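You operate a simulated robot arm through the tools that you are given. There is no shell and no other tool. Be economical: measure what you need, move in short steps, check, and stop when the job is done.

You run a simulated robot arm. Do the job below in one go: nothing can be reset, and whatever is moved stays where it is left.

Task
Stop the running belt and lock the mains out with the red tag.
Fine: belt stopped, mains off, tag hung on the rail, in that order; last, push the belt's start button once to prove that it is dead.
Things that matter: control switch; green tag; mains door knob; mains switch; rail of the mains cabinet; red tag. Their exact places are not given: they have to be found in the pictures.

The check looks at the end state, three seconds after you hand in, the way a careful person would. Anything else that was tipped, shoved, dropped, spilled or broken makes it a failure.

Robot
A 6-joint arm with a two-finger parallel gripper on a trunk, on a base that drives. Base frame: it is fixed to the floor where the robot stands at the start and does not move with it; the origin is under the middle of the robot, x ahead of it, y to its left, z up. Units: m, rad, N and s.
Its first joint turns from -2.897 to 2.897 rad. Places, roughly: control switch [1.1, 0.4, 1.1]; mains door knob [1.1, 0.8, 1]; mains switch [1.1, 0.8, 1.4]; rail of the mains cabinet [1.1, 0.6, 1.1]. Payload 3.91 kg.
The tool frame sits at the grasp point between the pads (the TCP): z along the fingers, y along the line on which they close. The tips reach 0.03 m beyond it. The gripper opens to 0.11 m. The fingers are 0.02 m wide and 0.01 m thick; the gripper's body (0.048 by 0.112 m) begins 0.055 m behind the TCP.
Orientation is told as [roll, pitch, yaw] about the base's x, y, z axes, in that order, counted from this pose: with the fingers straight down and closing along the base's y, the tool's x points along the base's -x, its y along +y and its z along -z.

Tools
- The arm moves only by the tool move_arm. Its argument "targets" is a list of rows, each an object (a shift or turn left out is 0, a gripper value left out holds the last) with "slide": the shift along the tool's x, y, z in m, a list of three; "turn": the turn, a rotation vector about the tool's x, y, z in rad, a list of three; "fingers": the finger opening in m, from 0 to 0.11. In form: [{"slide": [x, y, z], "turn": [ax, ay, az], "fingers": fingers}, ...]. A call has 1 to 20 rows; each row is the pose to reach, as a shift and turn from the pose commanded when the call began, along the tool's axes at that moment. Each row takes 0.2 s and may step no farther than 0.05 m and 0.15 rad from the row before; otherwise, or with a gripper value out of range, the whole call is refused. A pose out of reach is approached as far as the arm can. The call stops where the force on the tool passes 70 N (or 10 N more than at its start, if that is more) or the arm is blocked; 0.2 s more then pass. The fingers move at their own pace (about 0.108 m/s each) and stop on an object; they squeeze with about 36 N. The grip force told is the motor's: it shows also when the fingers shut on nothing. Time passes only in rows, and 0.2 s behind the last, so rows that repeat a pose let the fingers close. The reply holds the time, the measured pose of the TCP, the force on the tool along the base axes, the opening and the grip force, in the units named above and with some noise, with the torque about the TCP (base axes, N m) and any sound that the robot's microphone picked up.
- Cameras (640 x 400 px; columns grow to the right, rows downward): "scene" is now at [0.691, 0.1763, 1.0537]; the picture's right is [0.00, -0.96, 0.27], its down [-0.96, -0.07, -0.27] and it looks along [0.28, -0.25, -0.93] (base axes); focal length 214 px, centre (320, 200). "wrist" rides on the gripper at [0.072, 0.017, -0.103] in the tool frame; the picture's right is [-0.23, 0.97, 0.00], its down [-0.76, -0.18, -0.62] and it looks along [-0.61, -0.14, 0.78] (tool axes); focal length 222 px, centre (320, 200).
- capture(camera): a new picture of that camera. It takes no simulated time.
- roll_base(legs): drives the robot by 1 to 6 legs, each [ahead, left, turn to the left] in m, m and rad, along the robot's own axes; the way and the turn of a leg run together, so that a leg with both is an arc; at most 1.5 m and 3.142 rad a leg. The arm and the cameras ride along, it lands a little off, and it stops where it bumps. It gives what a move gives.
- aim_head(pan, tilt): turns the head with the scene camera to pan (to the left, within 1.396 rad either way) and tilt (down, from -0.506 to 1.204), counted from straight ahead of the robot. It gives what a move gives.
- pixel_to_xyz(camera, pixels): for up to 12 pixels [column, row] of the newest picture of that camera ("zoom" is the newest enlarged one), the place [x, y, z] in the base frame of the surface seen there, good to about 0.002 m. It takes no simulated time.
- inspect(camera, box): a new picture of the part [left, top, right, bottom] of that camera's present view, enlarged. It takes no simulated time.
- finish_job(): hands the job in; it is judged then, once.

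Work in short steps. Measure before you move; look again where a grasp or a placing could have gone wrong, and mend it. You have 80 turns and 52 pictures in all, those below and enlarged ones among them. Open the gripper and draw the arm clear of the work before you hand the job in, unless the task says otherwise; then end with one line.

The tools are called after "Emit:" as a command line: name --argument value ..., lists and objects as JSON in quotes. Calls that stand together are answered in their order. move_arm: Moves the arm, as the interface text tells. Its arguments: {"type":"object","properties":{"targets":{"type":"array","items":{"type":"object","properties":{"slide":{"type":"array","items":{"type":"number"}},"turn":{"type":"array","items":{"type":"number"}},"fingers":{"type":"number"}}}}},"required":["targets"]} The other tools are called the same way: roll_base (legs) drives the base; aim_head (pan, tilt) turns the head that bears the scene camera; capture (camera) takes a picture; pixel_to_xyz (camera, pixels) gives the place of the surface under pixels of a picture; inspect (camera, box) takes an enlarged picture of a part of a camera's view; finish_job () hands the job in.

At the start:

```text
time: 0.0
tcp_pos: [0.5592, 0.198, 0.9997]
tool_rot: [0.0, 0.0, 0.001]
ft_force: [0.5, 0.5, 0.0]
moment: [0.01, 0.02, -0.04]
grip_width: 0.1102
gripper_force: 0.0
robot x, y, heading: [0.004, 0.0011, -0.004]
head pan, tilt: [-0.269, -0.284]
```

scene: 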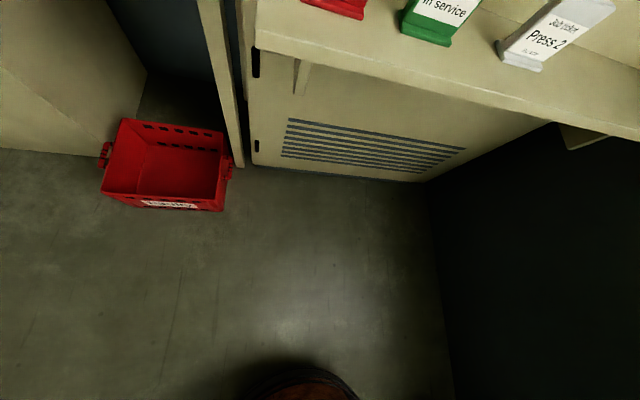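
wrist: 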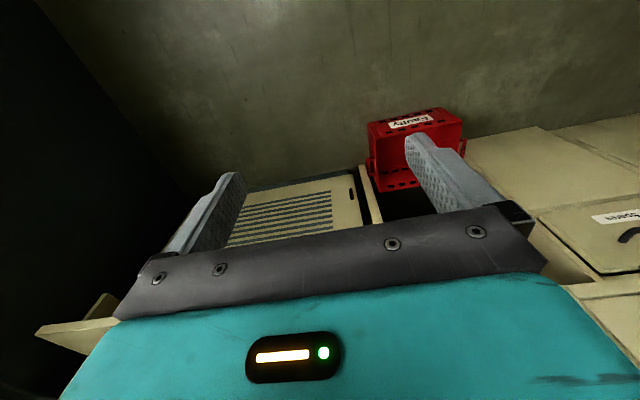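

The scene camera looks at the floor beside the cabinet (tags at the top edge, px ~(330,5)-(550,40)). I aim the head up and left to see the panel.

Emit:
aim_head --pan 0.4 --tilt -0.5

Emit:
capture --camera "scene"

```text
time: 1.1
tcp_pos: [0.5587, 0.1974, 1.0003]
tool_rot: [-0.001, -0.001, 0.0]
ft_force: [-0.1, 0.3, -0.1]
moment: [-0.01, 0.0, 0.02]
grip_width: 0.1099
gripper_force: 0.2
robot x, y, heading: [-0.0016, 0.0002, -0.004]
head pan, tilt: [0.4, -0.499]
```

```text
49 pictures are left
```

scene: 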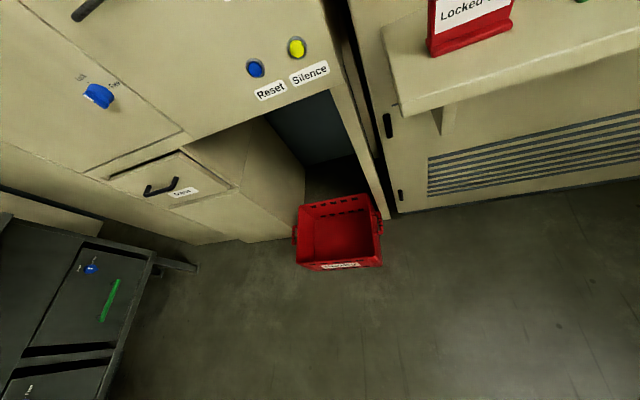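

The camera still looks steeply down even at the tilt limit. I test the other tilt direction to learn the geometry.

Emit:
aim_head --pan 0.4 --tilt 0.6

Emit:
capture --camera "scene"

```text
time: 2.4
tcp_pos: [0.5583, 0.197, 0.9998]
tool_rot: [0.0, 0.002, -0.001]
ft_force: [-0.9, 0.4, 0.8]
moment: [-0.02, 0.02, 0.0]
grip_width: 0.1099
gripper_force: 0.0
robot x, y, heading: [0.0011, 0.0001, -0.001]
head pan, tilt: [0.4, 0.6]
```

```text
48 pictures are left
```

scene: 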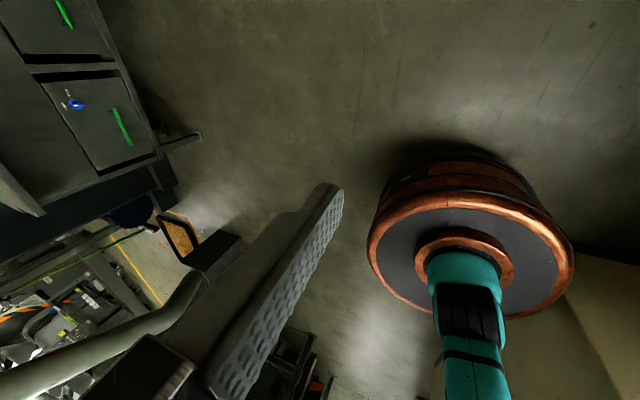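

The head looks back beyond vertical; tilt -0.5 is its highest look. I check what lies behind before backing up.

Emit:
aim_head --pan 0.0 --tilt 1.1

Emit:
capture --camera "scene"

```text
time: 3.3
tcp_pos: [0.5587, 0.1978, 0.9996]
tool_rot: [0.0, 0.0, 0.001]
ft_force: [-0.4, -0.3, 0.4]
moment: [-0.05, -0.02, 0.01]
grip_width: 0.1101
gripper_force: 0.1
robot x, y, heading: [-0.0012, -0.001, 0.001]
head pan, tilt: [0.0, 1.1]
```

```text
47 pictures are left
```

scene: 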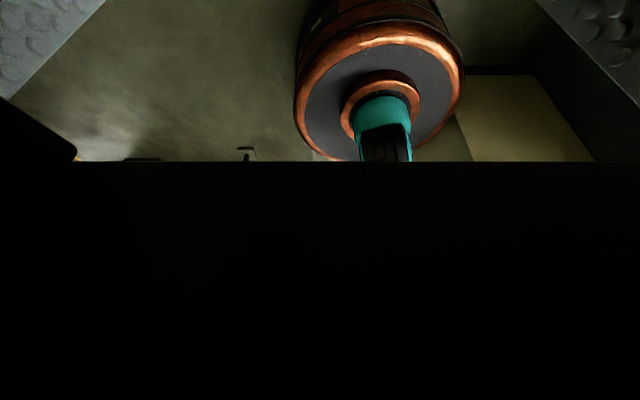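

The camera evidently hangs near the gripper (fingers in the corners). I pitch the tool forward to horizontal in steps and look again with both cameras.

Emit:
move_arm --targets '[{"turn": [0, -0.15, 0]}, {"turn": [0, -0.3, 0]}, {"turn": [0, -0.45, 0]}, {"turn": [0, -0.6, 0]}, {"turn": [0, -0.75, 0]}, {"turn": [0, -0.9, 0]}, {"turn": [0, -1.05, 0]}, {"turn": [0, -1.2, 0]}, {"turn": [0, -1.35, 0]}, {"turn": [0, -1.5, 0]}, {"turn": [0, -1.5708, 0]}]'

Emit:
aim_head --pan 0.3 --tilt -0.3

Emit:
capture --camera "scene"

Emit:
capture --camera "wrist"

```text
time: 5.7
tcp_pos: [0.5582, 0.1984, 1.0009]
tool_rot: [2.371, -1.569, -2.369]
ft_force: [0.4, -0.5, 0.2]
moment: [0.01, 0.01, 0.02]
grip_width: 0.11
gripper_force: 0.1
robot x, y, heading: [0.0045, -0.0041, -0.001]
head pan, tilt: [0.0, 1.1]
```

```text
time: 7.2
tcp_pos: [0.5585, 0.1966, 0.9999]
tool_rot: [0.053, -1.569, -0.054]
ft_force: [0.6, -0.4, 0.2]
moment: [-0.02, 0.0, 0.0]
grip_width: 0.1099
gripper_force: 0.1
robot x, y, heading: [0.0016, -0.0004, -0.002]
head pan, tilt: [0.3, -0.3]
```

```text
46 pictures are left
```

scene: 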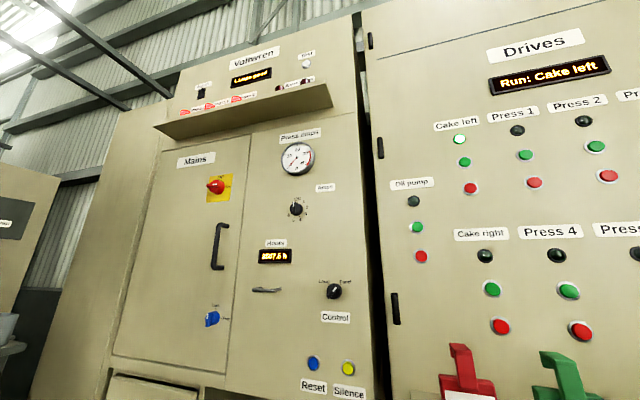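

```text
45 pictures are left
```

wrist: 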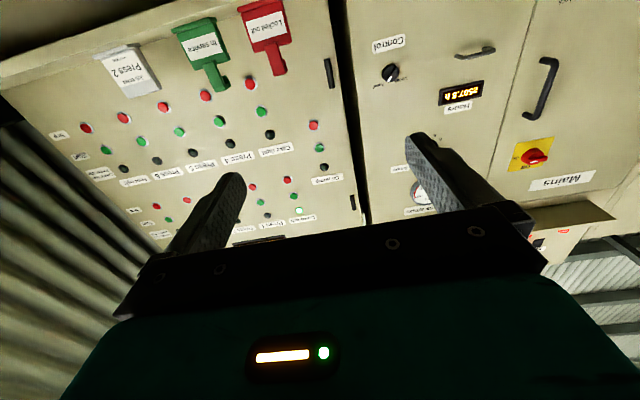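

Now the panel shows: display "Run: Cake left" with Cake left lamp lit (460,139), start (465,162), stop (470,188), Mains switch (214,186), control selector (334,292), rail perhaps at top (230,110). I zoom on the details.

Emit:
inspect --camera "scene" --box '[150, 40, 370, 200]'

Emit:
inspect --camera "scene" --box '[180, 200, 400, 400]'

Emit:
pixel_to_xyz --camera "scene" --pixels '[[460, 139], [465, 162], [470, 188], [335, 292], [214, 186], [212, 319], [218, 245], [460, 370], [560, 380], [440, 160], [320, 300], [240, 110]]'

```text
2.50 times, centred on (260, 120) of scene
```

zoom: 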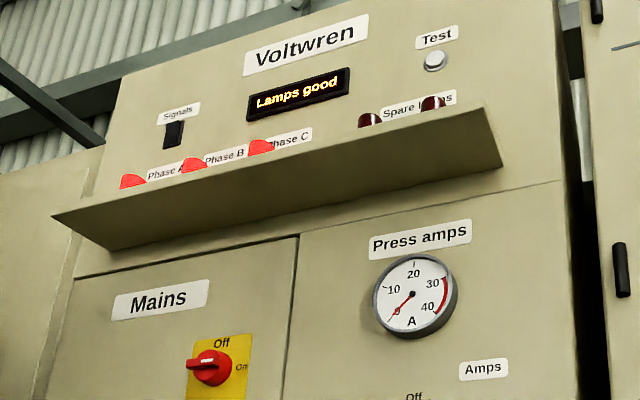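

```text
2.00 times, centred on (290, 300) of scene
```

zoom: 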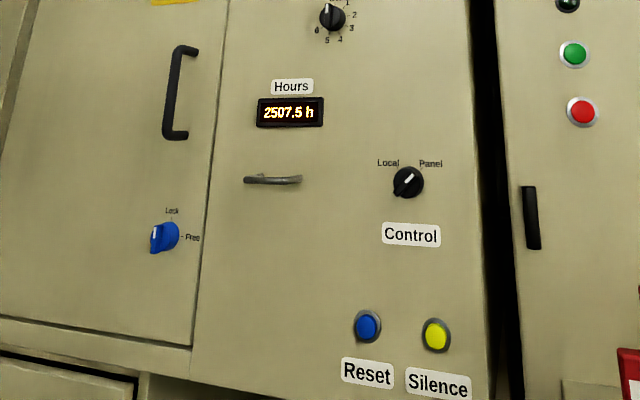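

```text
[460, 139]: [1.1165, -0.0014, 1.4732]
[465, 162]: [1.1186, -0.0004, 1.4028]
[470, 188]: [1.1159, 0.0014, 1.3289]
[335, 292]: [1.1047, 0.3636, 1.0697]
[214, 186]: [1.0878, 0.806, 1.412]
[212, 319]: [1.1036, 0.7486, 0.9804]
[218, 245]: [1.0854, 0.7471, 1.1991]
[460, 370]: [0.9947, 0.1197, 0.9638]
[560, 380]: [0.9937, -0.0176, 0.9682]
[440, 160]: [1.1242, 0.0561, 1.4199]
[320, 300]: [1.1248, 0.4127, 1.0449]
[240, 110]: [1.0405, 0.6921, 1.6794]
```

Rail seems to be the small bar at (272,290) between the Hours display and Control. I zoom on the knobs, the rail, and the tags.

Emit:
inspect --camera "scene" --box '[190, 160, 250, 205]'

Emit:
inspect --camera "scene" --box '[190, 265, 360, 335]'

Emit:
inspect --camera "wrist" --box '[80, 0, 340, 120]'

```text
8.89 times, centred on (220, 182) of scene
```

zoom: 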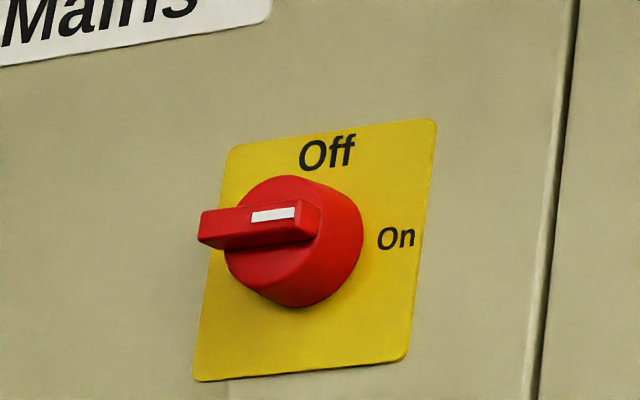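

```text
3.76 times, centred on (275, 300) of scene
```

zoom: 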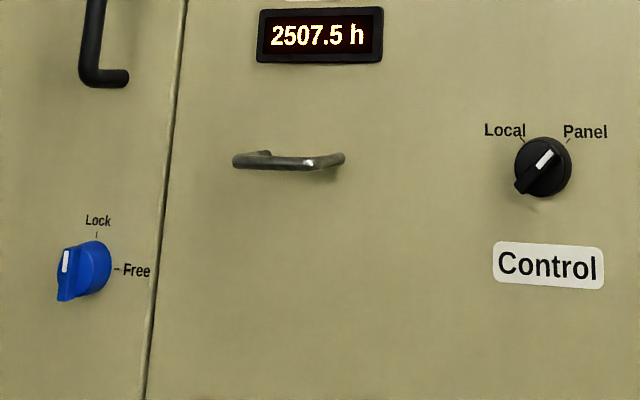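

```text
2.46 times, centred on (210, 60) of wrist
```

zoom: 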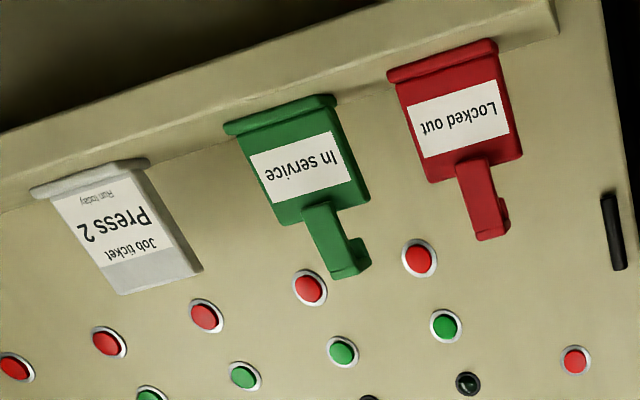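

The mains switch reads On (right), the door knob is at Lock, Control at Panel. Before driving left and ahead, I look left and down at the floor for obstacles.

Emit:
aim_head --pan 1.0 --tilt 0.6

Emit:
capture --camera "scene"

Emit:
pixel_to_xyz --camera "scene" --pixels '[[320, 200], [120, 200], [500, 200], [320, 320], [500, 350], [120, 350], [320, 80]]'

```text
time: 8.4
tcp_pos: [0.5579, 0.1969, 0.9993]
tool_rot: [0.008, -1.57, -0.006]
ft_force: [0.4, 0.0, 0.2]
moment: [0.01, -0.03, -0.02]
grip_width: 0.11
gripper_force: 0.0
robot x, y, heading: [-0.0001, -0.0004, 0.002]
head pan, tilt: [1.0, 0.6]
```

```text
39 pictures are left
```

scene: 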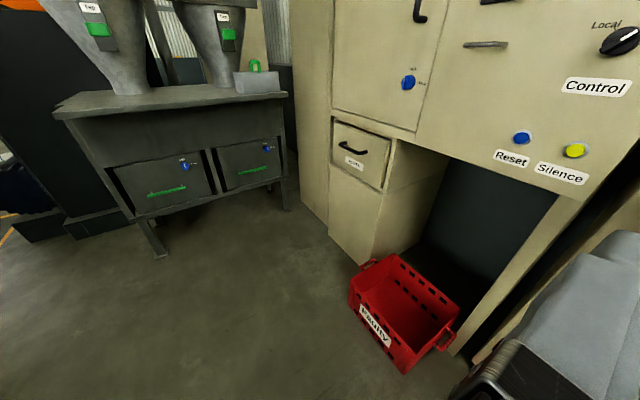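

```text
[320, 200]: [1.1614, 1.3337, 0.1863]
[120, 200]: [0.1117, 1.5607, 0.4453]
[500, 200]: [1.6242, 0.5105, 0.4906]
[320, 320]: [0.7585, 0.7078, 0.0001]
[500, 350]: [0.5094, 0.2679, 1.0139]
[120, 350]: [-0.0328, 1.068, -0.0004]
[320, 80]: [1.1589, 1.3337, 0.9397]
```

The left is clear to y≈1.3. I check the bin's extent and then drive left and ahead.

Emit:
pixel_to_xyz --camera "scene" --pixels '[[360, 325], [405, 365], [355, 295], [372, 262], [440, 350], [270, 320], [484, 44], [410, 80]]'

Emit:
roll_base --legs '[[0, 0.3, 0], [0.3, 0, 0]]'

Emit:
aim_head --pan -0.3 --tilt 0.0

Emit:
capture --camera "scene"

```text
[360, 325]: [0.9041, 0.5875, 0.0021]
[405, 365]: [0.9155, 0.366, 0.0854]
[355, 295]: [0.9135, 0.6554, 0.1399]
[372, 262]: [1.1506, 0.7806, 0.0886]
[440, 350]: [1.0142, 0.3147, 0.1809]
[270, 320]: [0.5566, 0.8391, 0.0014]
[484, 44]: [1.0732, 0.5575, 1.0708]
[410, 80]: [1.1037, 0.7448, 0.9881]
```

```text
time: 12.1
tcp_pos: [0.8594, 0.4972, 0.9996]
tool_rot: [2.253, -1.57, -2.254]
ft_force: [0.6, -0.4, 0.2]
moment: [-0.01, 0.04, -0.03]
grip_width: 0.11
gripper_force: 0.0
robot x, y, heading: [0.305, 0.2988, -0.004]
head pan, tilt: [1.0, 0.6]
```

```text
time: 13.6
tcp_pos: [0.8603, 0.4984, 0.9992]
tool_rot: [1.633, -1.57, -1.635]
ft_force: [1.3, 0.1, -0.4]
moment: [-0.03, 0.03, -0.02]
grip_width: 0.11
gripper_force: 0.0
robot x, y, heading: [0.3007, 0.3016, 0.001]
head pan, tilt: [-0.3, 0.0]
```

```text
38 pictures are left
```

scene: 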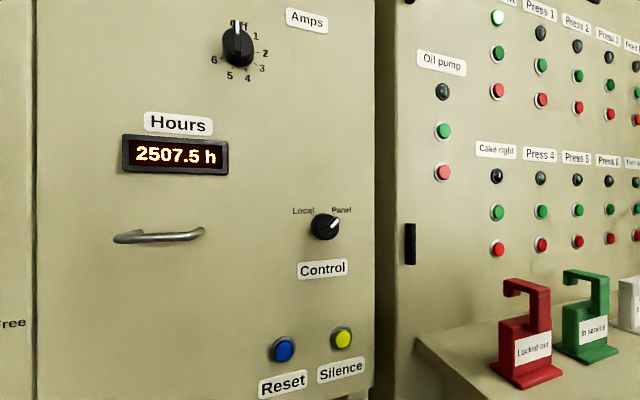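

The tag's hook has stem and an overhanging tip at px (511,288). I enlarge the tags and measure stem, hook, plate and rail.

Emit:
inspect --camera "scene" --box '[480, 260, 640, 400]'

Emit:
pixel_to_xyz --camera "scene" --pixels '[[508, 291], [525, 283], [543, 310], [541, 325], [516, 345], [550, 345], [528, 380], [544, 293], [125, 239], [160, 239], [197, 234], [325, 227]]'

```text
2.86 times, centred on (560, 330) of scene
```

zoom: 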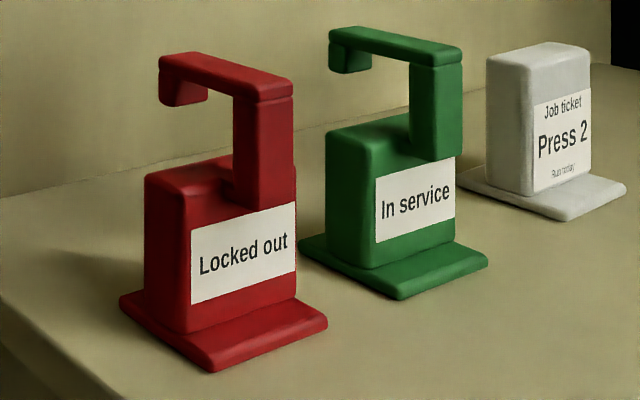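

```text
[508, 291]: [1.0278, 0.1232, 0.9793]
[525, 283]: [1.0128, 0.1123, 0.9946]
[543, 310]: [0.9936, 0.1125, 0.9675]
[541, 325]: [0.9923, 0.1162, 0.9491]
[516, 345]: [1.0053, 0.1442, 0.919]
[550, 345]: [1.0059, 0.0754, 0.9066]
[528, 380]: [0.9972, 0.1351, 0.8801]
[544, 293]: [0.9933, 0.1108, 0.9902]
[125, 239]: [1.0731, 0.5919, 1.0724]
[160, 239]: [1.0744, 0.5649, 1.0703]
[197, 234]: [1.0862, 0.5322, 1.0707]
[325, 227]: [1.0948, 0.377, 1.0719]
```

Hook faces back to the cabinet (stem front x≈0.993, tip x≈1.03), good for hanging over the bar at x≈1.075, z≈1.071. First the stop button: I close the fingers and move to in front of it (y≈0, z≈1.33), staying at x 0.86.

Emit:
pixel_to_xyz --camera "scene" --pixels '[[498, 53], [498, 91], [520, 70], [497, 17]]'

Emit:
move_arm --targets '[{"slide": [-0.0236, -0.0355, 0], "fingers": 0}, {"slide": [-0.0471, -0.071, 0]}, {"slide": [-0.0707, -0.1065, 0]}, {"slide": [-0.0943, -0.142, 0]}, {"slide": [-0.1179, -0.1775, 0]}, {"slide": [-0.1414, -0.213, 0]}, {"slide": [-0.165, -0.2485, 0]}, {"slide": [-0.1886, -0.284, 0]}, {"slide": [-0.2121, -0.3195, 0]}, {"slide": [-0.2357, -0.355, 0]}, {"slide": [-0.2593, -0.3905, 0]}, {"slide": [-0.2829, -0.426, 0]}, {"slide": [-0.3064, -0.4615, 0]}, {"slide": [-0.33, -0.497, 0]}]'

Emit:
aim_head --pan 0 --tilt 0.3

Emit:
capture --camera "scene"

```text
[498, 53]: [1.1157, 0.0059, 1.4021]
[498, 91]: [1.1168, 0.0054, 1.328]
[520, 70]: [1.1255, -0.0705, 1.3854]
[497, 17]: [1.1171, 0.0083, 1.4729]
```

```text
time: 16.6
tcp_pos: [0.8603, 0.0011, 1.3293]
tool_rot: [-3.007, -1.571, 3.007]
ft_force: [-0.8, 0.9, -0.5]
moment: [0.0, 0.04, -0.04]
grip_width: 0.0
gripper_force: 35.6
out of reach, approached as far as the arm can: row 6, 7, 8
robot x, y, heading: [0.301, 0.3012, -0.0]
head pan, tilt: [-0.3, 0.0]
```

```text
time: 17.4
tcp_pos: [0.86, 0.0005, 1.328]
tool_rot: [2.021, -1.571, -2.021]
ft_force: [0.1, -0.4, 0.8]
moment: [-0.03, -0.01, 0.01]
grip_width: 0.0
gripper_force: 36.2
robot x, y, heading: [0.3022, 0.301, -0.002]
head pan, tilt: [0.0, 0.3]
```

```text
36 pictures are left
```

scene: 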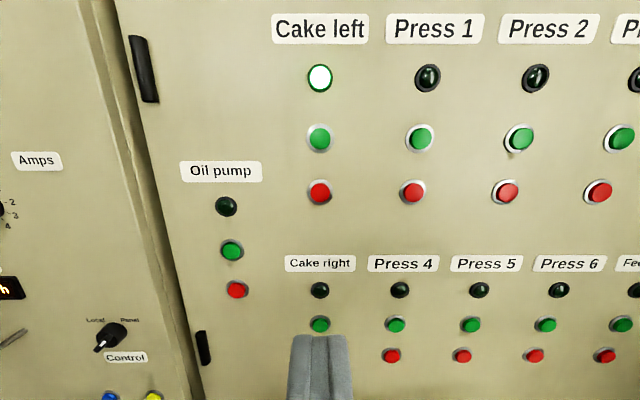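

Aligned with Cake left stop (320,191). I advance to just short of contact, then press in small steps and retreat.

Emit:
move_arm --targets '[{"slide": [0, 0.003, 0.05]}, {"slide": [0, 0.003, 0.1]}, {"slide": [0, 0.003, 0.15]}, {"slide": [0, 0.003, 0.2]}, {"slide": [0, 0.003, 0.215]}, {"slide": [0, 0.003, 0.22]}, {"slide": [0, 0.003, 0.225]}, {"slide": [0, 0.003, 0.228]}, {"slide": [0, 0.003, 0.23]}, {"slide": [0, 0.003, 0.232]}]'

```text
time: 19.6
tcp_pos: [1.0913, 0.0027, 1.331]
tool_rot: [1.723, -1.571, -1.723]
ft_force: [-2.9, 1.4, -0.8]
moment: [0.05, 0.03, 0.03]
grip_width: 0.0003
gripper_force: 35.9
robot x, y, heading: [0.3016, 0.2969, 0.004]
head pan, tilt: [0.0, 0.3]
```

Contact force is about 3 N at x=1.0913. I press a few mm further.

Emit:
move_arm --targets '[{"slide": [0, 0, 0.002]}, {"slide": [0, 0, 0.004]}, {"slide": [0, 0, 0.005]}, {"slide": [0, 0, 0.005]}]'

Emit:
capture --camera "scene"

```text
time: 20.6
tcp_pos: [1.0962, 0.0033, 1.3303]
tool_rot: [2.897, -1.571, -2.896]
ft_force: [-13.2, 1.3, -5.9]
moment: [-0.01, 0.17, 0.08]
grip_width: 0.0001
gripper_force: 36.3
robot x, y, heading: [0.3031, 0.2988, 0.006]
head pan, tilt: [0.0, 0.3]
heard: click
```

```text
35 pictures are left
```

scene: 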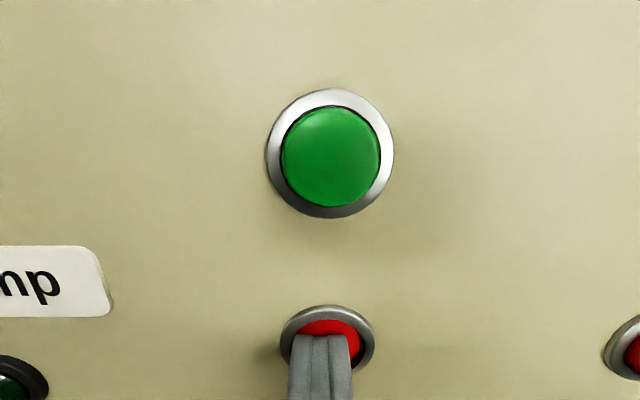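

Clicked. I back off and check the lamp and display.

Emit:
move_arm --targets '[{"slide": [0, 0, -0.03]}, {"slide": [0, 0, -0.08]}, {"slide": [0, 0, -0.13]}, {"slide": [0, 0, -0.18]}, {"slide": [0, 0, -0.23]}]'

Emit:
aim_head --pan 0.2 --tilt -0.1

Emit:
capture --camera "scene"

```text
time: 21.8
tcp_pos: [0.8664, 0.003, 1.3283]
tool_rot: [1.004, -1.569, -1.003]
ft_force: [0.8, -0.1, 0.2]
moment: [-0.03, -0.06, 0.07]
grip_width: 0.0
gripper_force: 36.2
robot x, y, heading: [0.3038, 0.3037, 0.001]
head pan, tilt: [0.0, 0.3]
```

```text
time: 22.7
tcp_pos: [0.8656, 0.0041, 1.3288]
tool_rot: [2.068, -1.57, -2.068]
ft_force: [0.4, 0.7, -0.9]
moment: [0.01, 0.0, 0.01]
grip_width: 0.0
gripper_force: 36.3
robot x, y, heading: [0.2981, 0.3017, -0.0]
head pan, tilt: [0.201, -0.099]
```

```text
34 pictures are left
```

scene: 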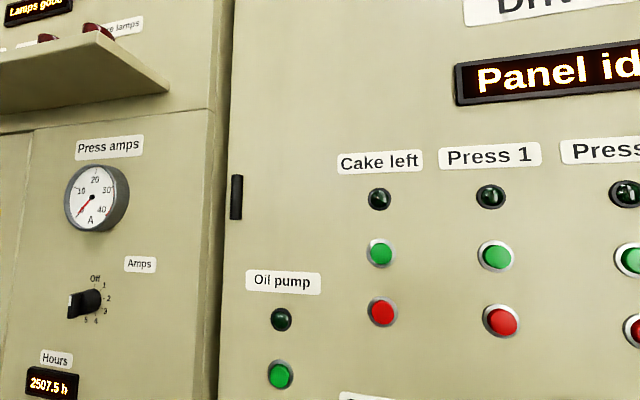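

Panel is idle; the belt has stopped. Next the mains: I back the base slightly and drive left, then turn the tool 90° about its axis for the horizontal handle.

Emit:
roll_base --legs '[[-0.1, 0, 0], [0, 0.4, 0]]'

Emit:
aim_head --pan 0.2 --tilt 0.1

Emit:
capture --camera "scene"

```text
time: 25.9
tcp_pos: [0.7656, 0.4048, 1.3283]
tool_rot: [1.899, -1.571, -1.9]
ft_force: [0.9, -0.6, 0.3]
moment: [0.01, 0.06, -0.01]
grip_width: 0.0
gripper_force: 36.0
robot x, y, heading: [0.2036, 0.7004, -0.005]
head pan, tilt: [0.201, -0.099]
```

```text
time: 26.7
tcp_pos: [0.7661, 0.4045, 1.3283]
tool_rot: [2.004, -1.571, -2.002]
ft_force: [0.3, 0.2, 0.6]
moment: [-0.02, 0.0, -0.01]
grip_width: 0.0002
gripper_force: 35.7
robot x, y, heading: [0.2011, 0.6991, -0.002]
head pan, tilt: [0.201, 0.099]
```

```text
33 pictures are left
```

scene: 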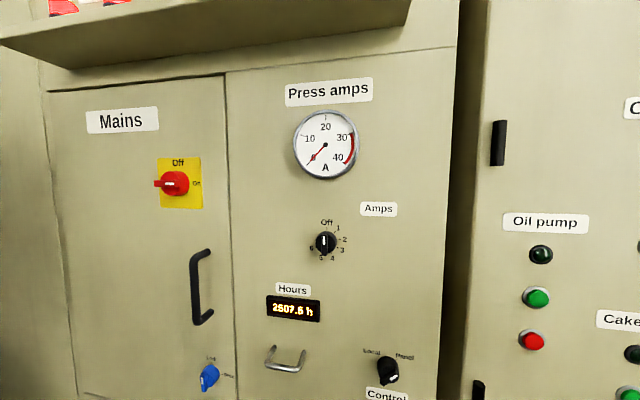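

I move the arm sideways to in front of the mains switch, fingers opened moderately.

Emit:
move_arm --targets '[{"slide": [-0.008, 0.02, 0.03], "fingers": 0.07}, {"slide": [-0.016, 0.04, 0.06]}, {"slide": [-0.024, 0.08, 0.08]}, {"slide": [-0.032, 0.12, 0.08]}, {"slide": [-0.04, 0.16, 0.08]}, {"slide": [-0.048, 0.2, 0.08]}, {"slide": [-0.056, 0.24, 0.08]}, {"slide": [-0.064, 0.28, 0.08]}, {"slide": [-0.072, 0.32, 0.08]}, {"slide": [-0.08, 0.36, 0.08]}, {"slide": [-0.084, 0.4, 0.08]}]'

Emit:
aim_head --pan 0 --tilt 0.5

Emit:
capture --camera "scene"

```text
time: 29.1
tcp_pos: [0.8468, 0.7078, 1.4131]
tool_rot: [2.066, -1.476, -1.998]
ft_force: [0.0, -1.5, -0.1]
moment: [0.02, 0.01, 0.0]
grip_width: 0.0699
gripper_force: 0.0
out of reach, approached as far as the arm can: row 8, 9, 10, 11
robot x, y, heading: [0.197, 0.702, -0.006]
head pan, tilt: [0.201, 0.099]
```

```text
time: 29.9
tcp_pos: [0.8471, 0.708, 1.412]
tool_rot: [2.069, -1.478, -1.999]
ft_force: [0.1, 1.7, 0.1]
moment: [-0.05, -0.03, -0.01]
grip_width: 0.0701
gripper_force: 0.1
robot x, y, heading: [0.1996, 0.6971, -0.002]
head pan, tilt: [0.0, 0.499]
```

```text
32 pictures are left
```

scene: 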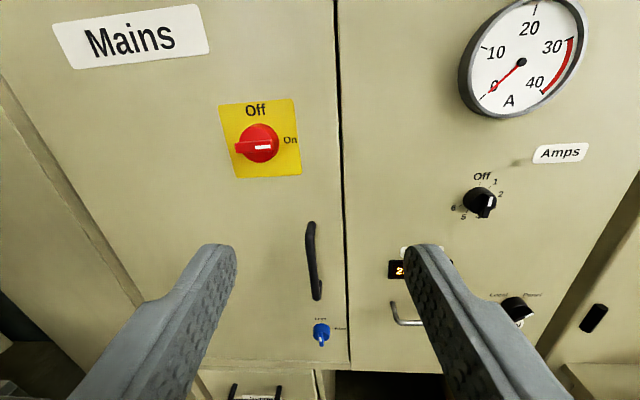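

The arm stalls crossing straight ahead; better to keep the target to the right of the axis. I drive the base left 0.25 and then bring the tool back right with a straightened pose.

Emit:
roll_base --legs '[[0, 0.25, 0]]'

Emit:
move_arm --targets '[{"slide": [0, -0.04, 0]}, {"slide": [0, -0.08, 0]}, {"slide": [0, -0.12, 0]}, {"slide": [0, -0.16, 0]}, {"slide": [0, -0.2, 0]}, {"slide": [0, -0.24, 0]}]'

```text
time: 31.8
tcp_pos: [0.8488, 0.9588, 1.4152]
tool_rot: [2.069, -1.477, -2.001]
ft_force: [-0.7, 0.2, 0.2]
moment: [0.03, 0.01, 0.0]
grip_width: 0.0699
gripper_force: 0.0
robot x, y, heading: [0.2026, 0.95, -0.005]
head pan, tilt: [0.0, 0.499]
```

```text
time: 33.1
tcp_pos: [0.8644, 0.7211, 1.3947]
tool_rot: [2.087, -1.477, -2.017]
ft_force: [-0.7, 0.1, -0.3]
moment: [-0.01, 0.06, -0.02]
grip_width: 0.07
gripper_force: 0.1
robot x, y, heading: [0.2037, 0.9493, 0.002]
head pan, tilt: [0.0, 0.499]
```

Correcting the small tilt (computed from the reported rotation) to get the tool exactly straight ahead, then looking at the switch.

Emit:
move_arm --targets '[{"turn": [0.068, 0.046, -0.082]}]'

Emit:
inspect --camera "scene" --box '[160, 60, 360, 200]'

```text
time: 33.5
tcp_pos: [0.8658, 0.7199, 1.3935]
tool_rot: [0.432, -1.565, -0.431]
ft_force: [-0.2, 0.0, 0.1]
moment: [-0.03, -0.03, 0.02]
grip_width: 0.0699
gripper_force: 0.1
robot x, y, heading: [0.2026, 0.9515, -0.003]
head pan, tilt: [0.0, 0.499]
```

```text
2.86 times, centred on (260, 130) of scene
```

zoom: 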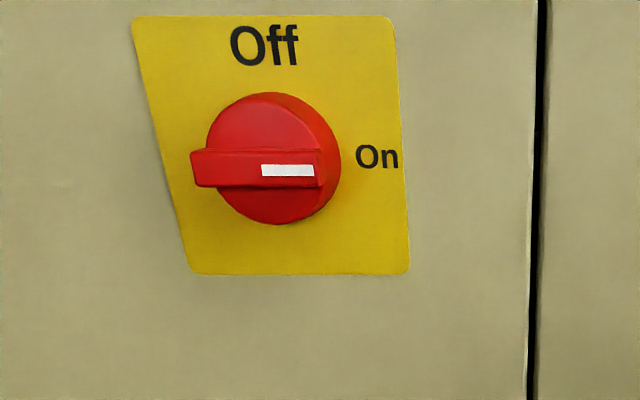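

Straight now. The lever is a horizontal bar with its mark toward On; I measure the bar, its ends, knob disc and plate.

Emit:
pixel_to_xyz --camera "zoom" --pixels '[[260, 168], [200, 168], [315, 170], [255, 180], [265, 120], [265, 205], [325, 140], [180, 40], [380, 240], [260, 154]]'

```text
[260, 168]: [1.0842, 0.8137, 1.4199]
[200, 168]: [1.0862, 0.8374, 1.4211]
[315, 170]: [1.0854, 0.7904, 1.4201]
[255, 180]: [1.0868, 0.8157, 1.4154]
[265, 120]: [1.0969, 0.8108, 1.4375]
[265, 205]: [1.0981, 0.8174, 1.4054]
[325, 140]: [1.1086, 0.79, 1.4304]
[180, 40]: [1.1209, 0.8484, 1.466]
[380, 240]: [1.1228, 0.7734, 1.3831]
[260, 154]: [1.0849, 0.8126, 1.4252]
```

The bar spans y 0.786–0.842 at z≈1.420, front at x 1.085, disc at 1.097. I drive 0.06 ahead, then turn the tool +90° about its axis and align with the bar centre.

Emit:
roll_base --legs '[[0.06, 0, 0]]'

Emit:
move_arm --targets '[{"slide": [-0.007, 0.025, 0], "turn": [0, 0, 0.15]}, {"slide": [-0.014, 0.05, 0], "turn": [0, 0, 0.3]}, {"slide": [-0.02, 0.075, 0], "turn": [0, 0, 0.45]}, {"slide": [-0.0265, 0.094, 0], "turn": [0, 0, 0.6]}, {"slide": [-0.0265, 0.094, 0], "turn": [0, 0, 0.75]}, {"slide": [-0.0265, 0.094, 0], "turn": [0, 0, 0.9]}, {"slide": [-0.0265, 0.094, 0], "turn": [0, 0, 1.05]}, {"slide": [-0.0265, 0.094, 0], "turn": [0, 0, 1.2]}, {"slide": [-0.0265, 0.094, 0], "turn": [0, 0, 1.35]}, {"slide": [-0.0265, 0.094, 0], "turn": [0, 0, 1.5]}, {"slide": [-0.0265, 0.094, 0.03], "turn": [0, 0, 1.5708]}]'

Emit:
capture --camera "wrist"

```text
time: 34.5
tcp_pos: [0.9244, 0.7197, 1.3941]
tool_rot: [0.495, -1.565, -0.495]
ft_force: [-0.1, 0.4, 0.0]
moment: [-0.01, 0.01, -0.05]
grip_width: 0.0699
gripper_force: 0.1
robot x, y, heading: [0.2615, 0.953, -0.003]
head pan, tilt: [0.0, 0.499]
```

```text
time: 36.9
tcp_pos: [0.9702, 0.8268, 1.3329]
tool_rot: [1.672, -0.015, -1.587]
ft_force: [-0.6, -0.2, 0.3]
moment: [0.01, 0.04, -0.03]
grip_width: 0.0696
gripper_force: 0.0
out of reach, approached as far as the arm can: row 6, 7, 8, 9, 10, 11
robot x, y, heading: [0.2625, 0.9508, -0.004]
head pan, tilt: [0.0, 0.499]
```

```text
30 pictures are left
```

wrist: 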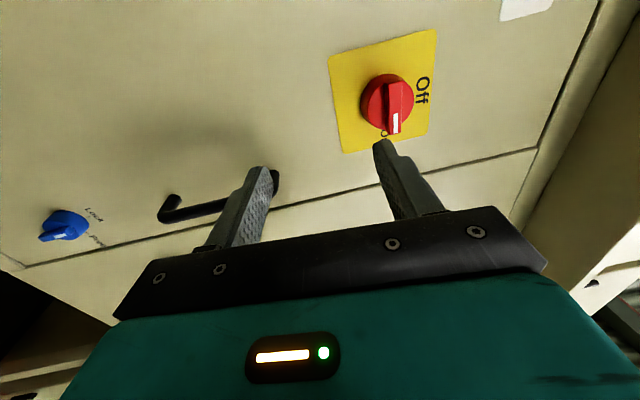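

The turn is nearly achieved but the position lags (z 1.333). I try moving up from here with the pitch corrected.

Emit:
move_arm --targets '[{"slide": [-0.003, 0.02, 0], "turn": [0.05, 0, 0]}, {"slide": [-0.006, 0.04, 0.0], "turn": [0.1, 0, 0]}, {"slide": [-0.012, 0.065, 0], "turn": [0.1, 0, 0]}, {"slide": [-0.012, 0.087, 0.008], "turn": [0.1, 0, 0]}]'

```text
time: 37.9
tcp_pos: [0.9822, 0.8228, 1.3372]
tool_rot: [1.67, -0.034, -1.6]
ft_force: [0.3, -0.1, -0.5]
moment: [0.03, -0.02, 0.0]
grip_width: 0.07
gripper_force: 0.1
out of reach, approached as far as the arm can: row 1, 2, 3, 4
robot x, y, heading: [0.2618, 0.9524, -0.004]
head pan, tilt: [0.0, 0.499]
```

It seems a wrist joint limit blocks this roll direction. The gripper is symmetric, so I roll the other way (to -90° instead of +90°), starting with backing off and unrolling.

Emit:
move_arm --targets '[{"slide": [0, 0, -0.04], "turn": [0, 0, -0.15]}, {"slide": [-0.02, 0.01, -0.05], "turn": [0, 0, -0.3]}, {"slide": [-0.04, 0.02, -0.05], "turn": [0, 0, -0.45]}, {"slide": [-0.06, 0.03, -0.05], "turn": [0, 0, -0.6]}, {"slide": [-0.08, 0.04, -0.05], "turn": [0, 0, -0.75]}, {"slide": [-0.1, 0.05, -0.05], "turn": [0, 0, -0.9]}, {"slide": [-0.1, 0.06, -0.05], "turn": [0, 0, -1.05]}, {"slide": [-0.1, 0.06, -0.05], "turn": [0, 0, -1.2]}, {"slide": [-0.1, 0.06, -0.05], "turn": [0, 0, -1.35]}, {"slide": [-0.1, 0.06, -0.05], "turn": [0, 0, -1.5]}, {"slide": [-0.1, 0.06, -0.05], "turn": [0, 0, -1.65]}, {"slide": [-0.1, 0.06, -0.05], "turn": [0, 0, -1.8]}, {"slide": [-0.1, 0.06, -0.05], "turn": [0, 0, -1.95]}, {"slide": [-0.1, 0.06, -0.05], "turn": [0, 0, -2.1]}, {"slide": [-0.1, 0.06, -0.05], "turn": [0, 0, -2.25]}, {"slide": [-0.1, 0.06, -0.05], "turn": [0, 0, -2.4]}, {"slide": [-0.1, 0.06, -0.05], "turn": [0, 0, -2.55]}, {"slide": [-0.1, 0.06, -0.05], "turn": [0, 0, -2.7]}, {"slide": [-0.1, 0.06, -0.05], "turn": [0, 0, -2.85]}, {"slide": [-0.1, 0.06, -0.05], "turn": [0, 0, -3.0]}]'

```text
time: 42.1
tcp_pos: [0.9248, 0.7258, 1.3956]
tool_rot: [-1.672, -0.104, 1.556]
ft_force: [0.4, -0.1, -0.5]
moment: [0.0, 0.01, 0.02]
grip_width: 0.0696
gripper_force: 0.0
robot x, y, heading: [0.265, 0.9543, -0.007]
head pan, tilt: [0.0, 0.499]
```

Rolling the other way works. I straighten the tool exactly and align on the bar centre (0.814, 1.420), still 0.1 m away.

Emit:
move_arm --targets '[{"slide": [-0.03, -0.003, 0.018], "turn": [-0.05, -0.0126, -0.0509]}, {"slide": [-0.06, -0.006, 0.036], "turn": [-0.101, -0.0252, -0.1018]}, {"slide": [-0.0908, -0.0096, 0.055], "turn": [-0.101, -0.0252, -0.1018]}]'

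Emit:
capture --camera "scene"

```text
time: 42.9
tcp_pos: [0.9796, 0.8148, 1.4202]
tool_rot: [-1.571, -0.003, 1.572]
ft_force: [-0.2, 0.4, 0.5]
moment: [0.02, 0.02, -0.01]
grip_width: 0.0702
gripper_force: 0.0
robot x, y, heading: [0.2628, 0.9509, -0.004]
head pan, tilt: [0.0, 0.499]
```

```text
29 pictures are left
```

scene: 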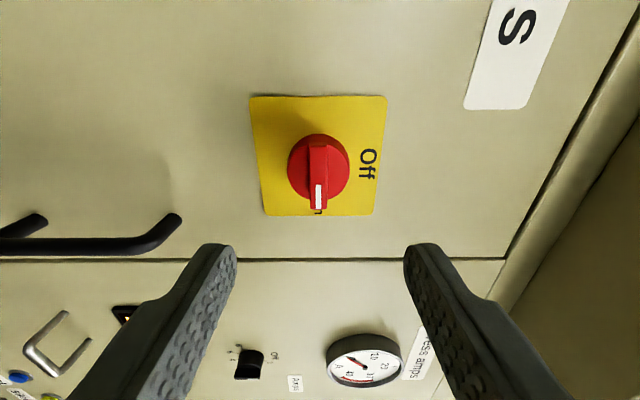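

Well aligned; I verify the bar's position from this view before advancing.

Emit:
pixel_to_xyz --camera "scene" --pixels '[[318, 160], [319, 195], [313, 178], [325, 178], [335, 165], [300, 165]]'

Emit:
move_arm --targets '[{"slide": [0, 0, 0.03]}, {"slide": [0, 0, 0.05]}, {"slide": [0, 0, 0.065]}, {"slide": [0, 0, 0.075]}, {"slide": [0, 0, 0.083]}]'

Emit:
capture --camera "wrist"

```text
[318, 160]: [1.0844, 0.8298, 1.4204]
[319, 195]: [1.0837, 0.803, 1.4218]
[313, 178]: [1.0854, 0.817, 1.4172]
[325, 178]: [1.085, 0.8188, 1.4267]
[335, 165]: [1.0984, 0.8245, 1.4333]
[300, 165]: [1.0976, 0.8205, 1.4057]
```

```text
time: 44.1
tcp_pos: [1.0636, 0.8149, 1.4205]
tool_rot: [-1.573, -0.004, 1.576]
ft_force: [-0.2, 1.0, -0.3]
moment: [0.0, 0.02, 0.0]
grip_width: 0.0701
gripper_force: 0.0
robot x, y, heading: [0.2641, 0.9525, -0.005]
head pan, tilt: [0.0, 0.499]
```

```text
28 pictures are left
```

wrist: 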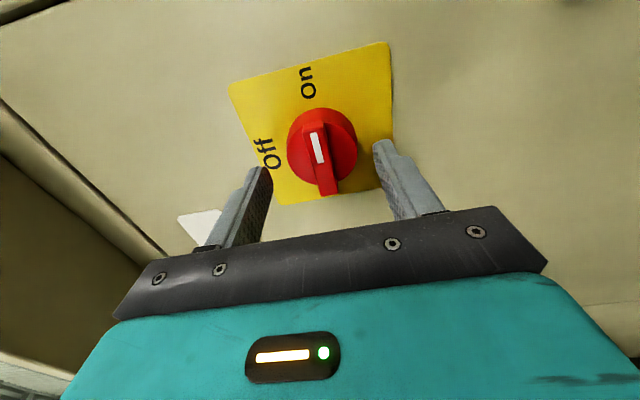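

The fingers straddle the bar, tips at x≈1.094. I close on it.

Emit:
move_arm --targets '[{"fingers": 0}, {"fingers": 0}, {"fingers": 0}]'

```text
time: 44.9
tcp_pos: [1.0618, 0.8157, 1.4209]
tool_rot: [-1.572, -0.006, 1.575]
ft_force: [-10.7, 1.9, -18.3]
moment: [-0.35, 0.51, 0.09]
grip_width: 0.0136
gripper_force: 44.9
robot x, y, heading: [0.2647, 0.9533, -0.003]
head pan, tilt: [0.0, 0.499]
```

Gripped (13.6 mm). I turn it counter-clockwise (about -tool z), first by 0.75 rad.

Emit:
move_arm --targets '[{"slide": [0, 0.001, -0.001], "turn": [0, 0, -0.1]}, {"slide": [0, 0.001, -0.001], "turn": [0, 0, -0.25]}, {"slide": [0, 0.001, -0.001], "turn": [0, 0, -0.4]}, {"slide": [0, 0.001, -0.001], "turn": [0, 0, -0.55]}, {"slide": [0, 0.001, -0.001], "turn": [0, 0, -0.7]}]'

```text
time: 46.1
tcp_pos: [1.0615, 0.8166, 1.4205]
tool_rot: [-1.573, 0.698, 1.575]
ft_force: [2.6, 1.7, 5.5]
moment: [0.04, -0.08, -0.07]
grip_width: 0.014
gripper_force: 45.3
robot x, y, heading: [0.2617, 0.9528, -0.005]
head pan, tilt: [0.0, 0.499]
```

Smooth. I continue the remaining turn to 90°.

Emit:
move_arm --targets '[{"turn": [0, 0, -0.15]}, {"turn": [0, 0, -0.3]}, {"turn": [0, 0, -0.45]}, {"turn": [0, 0, -0.6]}, {"turn": [0, 0, -0.75]}, {"turn": [0, 0, -0.87]}, {"turn": [0, 0, -0.91]}]'

Emit:
capture --camera "wrist"

```text
time: 47.7
tcp_pos: [1.0605, 0.8157, 1.4199]
tool_rot: [1.622, 1.534, -1.512]
ft_force: [2.3, 1.8, 13.9]
moment: [1.09, -0.45, -0.05]
grip_width: 0.0143
gripper_force: 44.4
robot x, y, heading: [0.2624, 0.9555, -0.005]
head pan, tilt: [0.0, 0.499]
```

```text
27 pictures are left
```

wrist: 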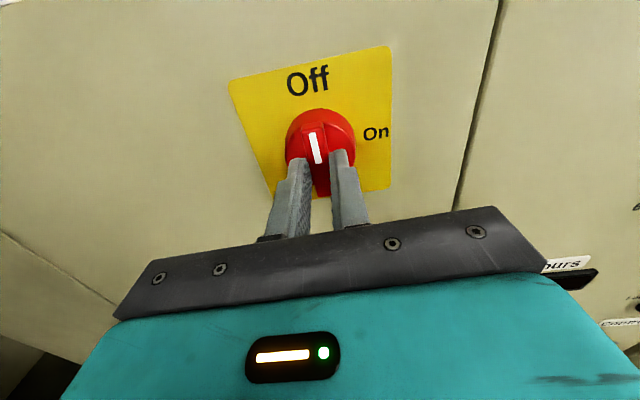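

The mark points at Off and the torque shows the stop. I release and back off, then look.

Emit:
move_arm --targets '[{"turn": [0, 0, 0.04], "fingers": 0.06}, {"turn": [0, 0, 0.04]}, {"turn": [0, 0, 0.04]}, {"slide": [0, 0, -0.03], "turn": [0, 0, 0.04]}, {"slide": [0, 0, -0.08], "turn": [0, 0, 0.04]}, {"slide": [0, 0, -0.13], "turn": [0, 0, 0.04]}, {"slide": [0, 0, -0.16], "turn": [0, 0, 0.04]}]'

Emit:
capture --camera "wrist"

```text
time: 49.3
tcp_pos: [0.902, 0.8148, 1.4169]
tool_rot: [-1.507, 1.567, 1.638]
ft_force: [1.0, 0.3, -0.2]
moment: [0.02, -0.07, 0.03]
grip_width: 0.06
gripper_force: 0.0
robot x, y, heading: [0.2607, 0.9505, -0.003]
head pan, tilt: [0.0, 0.499]
```

```text
26 pictures are left
```

wrist: 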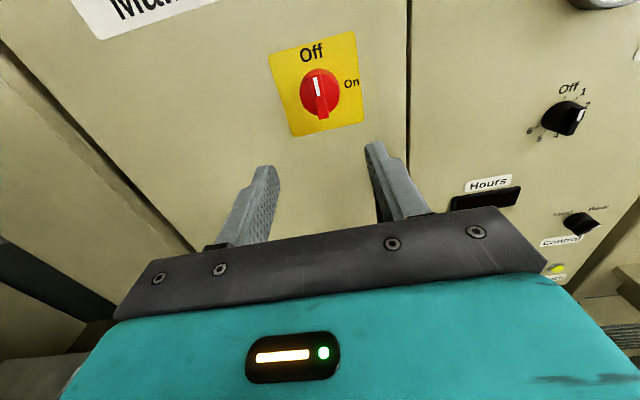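

Mark at Off and the Hours display is dark: mains is off. Next I roll the tool back upright for tag handling.

Emit:
move_arm --targets '[{"turn": [0, 0, 0.15]}, {"turn": [0, 0, 0.3]}, {"turn": [0, 0, 0.45]}, {"turn": [0, 0, 0.6]}, {"turn": [0, 0, 0.75]}, {"turn": [0, 0, 0.9]}, {"turn": [0, 0, 1.05]}, {"turn": [0, 0, 1.2]}, {"turn": [0, 0, 1.35]}, {"turn": [0, 0, 1.5]}, {"turn": [0, 0, 1.65]}, {"turn": [0, 0, 1.8]}, {"turn": [0, 0, 1.95]}, {"turn": [0, 0, 2.1]}, {"turn": [0, 0, 2.25]}, {"turn": [0, 0, 2.4]}, {"turn": [0, 0, 2.55]}, {"turn": [0, 0, 2.7]}, {"turn": [0, 0, 2.85]}, {"turn": [0, 0, 3.0]}]'

Emit:
move_arm --targets '[{"turn": [0, 0, 0.14]}]'

```text
time: 53.5
tcp_pos: [0.9014, 0.8153, 1.4192]
tool_rot: [-1.578, -1.438, 1.584]
ft_force: [0.9, 0.2, -0.2]
moment: [0.01, 0.04, -0.03]
grip_width: 0.0601
gripper_force: 0.0
robot x, y, heading: [0.2588, 0.9519, 0.003]
head pan, tilt: [0.0, 0.499]
```

```text
time: 53.9
tcp_pos: [0.901, 0.8136, 1.4191]
tool_rot: [1.788, -1.564, -1.783]
ft_force: [-0.1, 0.3, -0.8]
moment: [-0.03, -0.03, 0.0]
grip_width: 0.0601
gripper_force: 0.1
robot x, y, heading: [0.2648, 0.9526, -0.005]
head pan, tilt: [0.0, 0.499]
```

Upright again. I drive right 0.53 m to face the tags and look.

Emit:
roll_base --legs '[[0, -0.53, 0]]'

Emit:
move_arm --targets '[{"slide": [0.025, -0.04, -0.02]}, {"slide": [0.05, -0.08, -0.04]}, {"slide": [0.085, -0.11, -0.06]}, {"slide": [0.12, -0.14, -0.08]}, {"slide": [0.16, -0.17, -0.08]}, {"slide": [0.2, -0.17, -0.08]}, {"slide": [0.24, -0.17, -0.08]}, {"slide": [0.28, -0.17, -0.08]}, {"slide": [0.32, -0.17, -0.08]}, {"slide": [0.36, -0.17, -0.08]}]'

Emit:
capture --camera "scene"

```text
time: 57.0
tcp_pos: [0.9, 0.2793, 1.4199]
tool_rot: [1.89, -1.568, -1.885]
ft_force: [-0.9, -0.3, 0.4]
moment: [0.02, -0.01, 0.02]
grip_width: 0.06
gripper_force: 0.0
robot x, y, heading: [0.2619, 0.4139, -0.007]
head pan, tilt: [0.0, 0.499]
```

```text
refused: row 1 steps farther than a row can; nothing moved
```

```text
25 pictures are left
```

scene: 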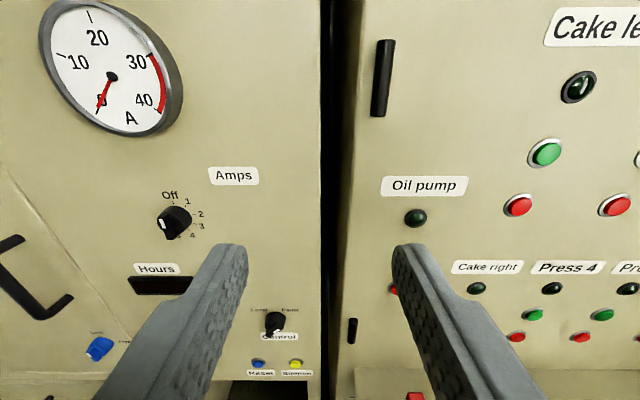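

One row was slightly too long (refused). I resend with smaller steps.

Emit:
move_arm --targets '[{"slide": [0.02, -0.035, -0.02]}, {"slide": [0.045, -0.065, -0.04]}, {"slide": [0.075, -0.095, -0.06]}, {"slide": [0.11, -0.12, -0.08]}, {"slide": [0.145, -0.15, -0.08]}, {"slide": [0.185, -0.168, -0.08]}, {"slide": [0.225, -0.168, -0.08]}, {"slide": [0.265, -0.168, -0.08]}, {"slide": [0.305, -0.168, -0.08]}, {"slide": [0.35, -0.168, -0.08]}]'

Emit:
capture --camera "scene"

```text
time: 59.2
tcp_pos: [0.8213, 0.112, 1.0685]
tool_rot: [2.021, -1.568, -2.018]
ft_force: [0.8, 0.6, -0.8]
moment: [0.0, 0.02, 0.01]
grip_width: 0.0601
gripper_force: 0.0
robot x, y, heading: [0.2618, 0.4186, 0.003]
head pan, tilt: [0.0, 0.499]
```

```text
24 pictures are left
```

scene: 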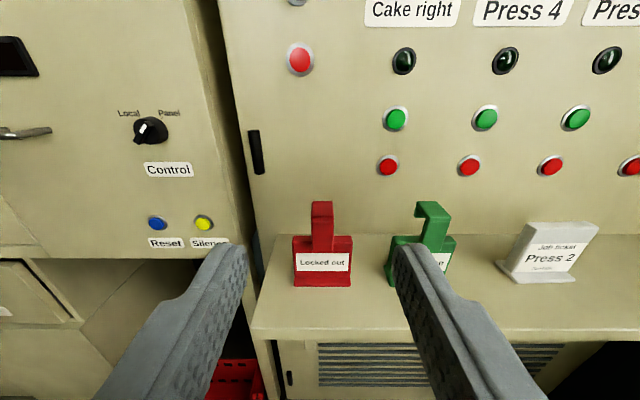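

I enlarge the red tag and measure it.

Emit:
inspect --camera "scene" --box '[250, 180, 400, 345]'

Emit:
pixel_to_xyz --camera "scene" --pixels '[[322, 206], [322, 225], [314, 230], [330, 230], [312, 205], [332, 205], [296, 262], [350, 262], [322, 243], [300, 284], [322, 298], [322, 324]]'

```text
2.42 times, centred on (325, 262) of scene
```

zoom: 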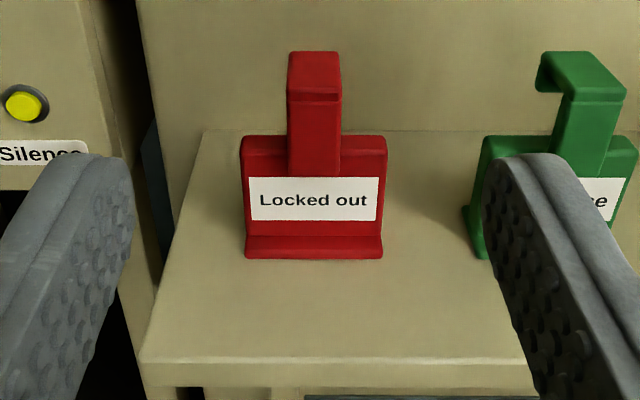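

```text
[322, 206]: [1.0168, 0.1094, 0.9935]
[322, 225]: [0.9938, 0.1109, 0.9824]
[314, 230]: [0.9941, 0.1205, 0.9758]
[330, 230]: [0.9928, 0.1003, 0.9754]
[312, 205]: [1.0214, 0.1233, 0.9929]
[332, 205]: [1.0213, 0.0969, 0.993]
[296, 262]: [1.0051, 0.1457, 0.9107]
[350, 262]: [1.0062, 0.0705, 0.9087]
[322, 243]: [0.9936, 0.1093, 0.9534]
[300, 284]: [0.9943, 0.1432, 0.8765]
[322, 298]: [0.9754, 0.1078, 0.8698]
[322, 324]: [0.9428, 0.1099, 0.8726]
```

Stem centre y≈0.110, front x 0.993, between plate top z≈0.935 and hook underside ≈0.98. I go to z 0.950 and approach so that the tips only just pass the stem (TCP x≈0.978), to leave hook room for the rail.

Emit:
move_arm --targets '[{"slide": [0.045, -0.002, 0]}, {"slide": [0.09, -0.002, 0]}, {"slide": [0.1185, -0.002, 0.0]}, {"slide": [0.1185, -0.002, 0.04]}, {"slide": [0.1185, -0.002, 0.08]}, {"slide": [0.1185, -0.002, 0.12]}]'

Emit:
capture --camera "scene"

```text
time: 60.6
tcp_pos: [0.9417, 0.1119, 0.9497]
tool_rot: [1.919, -1.567, -1.915]
ft_force: [-1.5, 0.1, -0.6]
moment: [0.0, 0.03, -0.04]
grip_width: 0.0599
gripper_force: 0.1
robot x, y, heading: [0.2634, 0.4157, 0.001]
head pan, tilt: [0.0, 0.499]
```

```text
22 pictures are left
```

scene: 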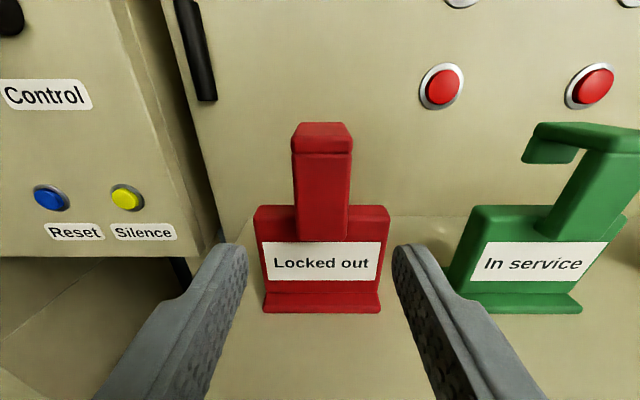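

Centred. I move the last 37 mm and close.

Emit:
move_arm --targets '[{"slide": [0, -0.0015, 0.02]}, {"slide": [0, -0.0015, 0.037]}, {"slide": [0, -0.0015, 0.037], "fingers": 0.03}, {"slide": [0, -0.0015, 0.037], "fingers": 0}, {"slide": [0, -0.0015, 0.037], "fingers": 0}, {"slide": [0, -0.0015, 0.037], "fingers": 0}]'

Emit:
pixel_to_xyz --camera "scene" --pixels '[[322, 190], [298, 180], [348, 180], [545, 152], [525, 158], [550, 145]]'

```text
time: 62.0
tcp_pos: [0.98, 0.1104, 0.9511]
tool_rot: [2.049, -1.566, -2.042]
ft_force: [2.0, -1.3, 4.2]
moment: [-0.08, -0.29, -0.04]
grip_width: 0.0276
gripper_force: 36.0
robot x, y, heading: [0.2634, 0.4187, -0.001]
head pan, tilt: [0.0, 0.499]
```

```text
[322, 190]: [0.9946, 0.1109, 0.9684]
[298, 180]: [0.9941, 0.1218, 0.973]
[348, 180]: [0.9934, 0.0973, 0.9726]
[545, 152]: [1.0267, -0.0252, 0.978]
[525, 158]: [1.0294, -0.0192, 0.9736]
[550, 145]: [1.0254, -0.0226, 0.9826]
```

Held (27.6 mm). I lift 60 mm and back off, then check the grip.

Emit:
move_arm --targets '[{"slide": [-0.02, 0, 0]}, {"slide": [-0.05, 0, 0]}, {"slide": [-0.08, 0, -0.02]}, {"slide": [-0.11, 0, -0.05]}, {"slide": [-0.14, 0, -0.09]}, {"slide": [-0.17, 0, -0.12]}]'

Emit:
capture --camera "scene"

```text
time: 63.4
tcp_pos: [0.8584, 0.1093, 1.1199]
tool_rot: [1.497, -1.568, -1.49]
ft_force: [0.9, -0.4, -2.0]
moment: [0.02, 0.02, 0.04]
grip_width: 0.0275
gripper_force: 36.1
robot x, y, heading: [0.2588, 0.4143, -0.001]
head pan, tilt: [0.0, 0.499]
```

```text
21 pictures are left
```

scene: 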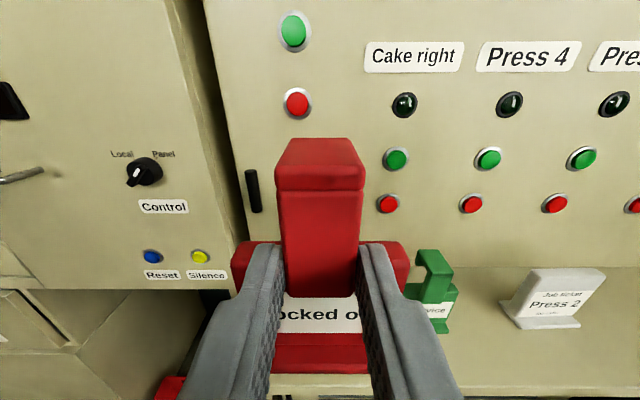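

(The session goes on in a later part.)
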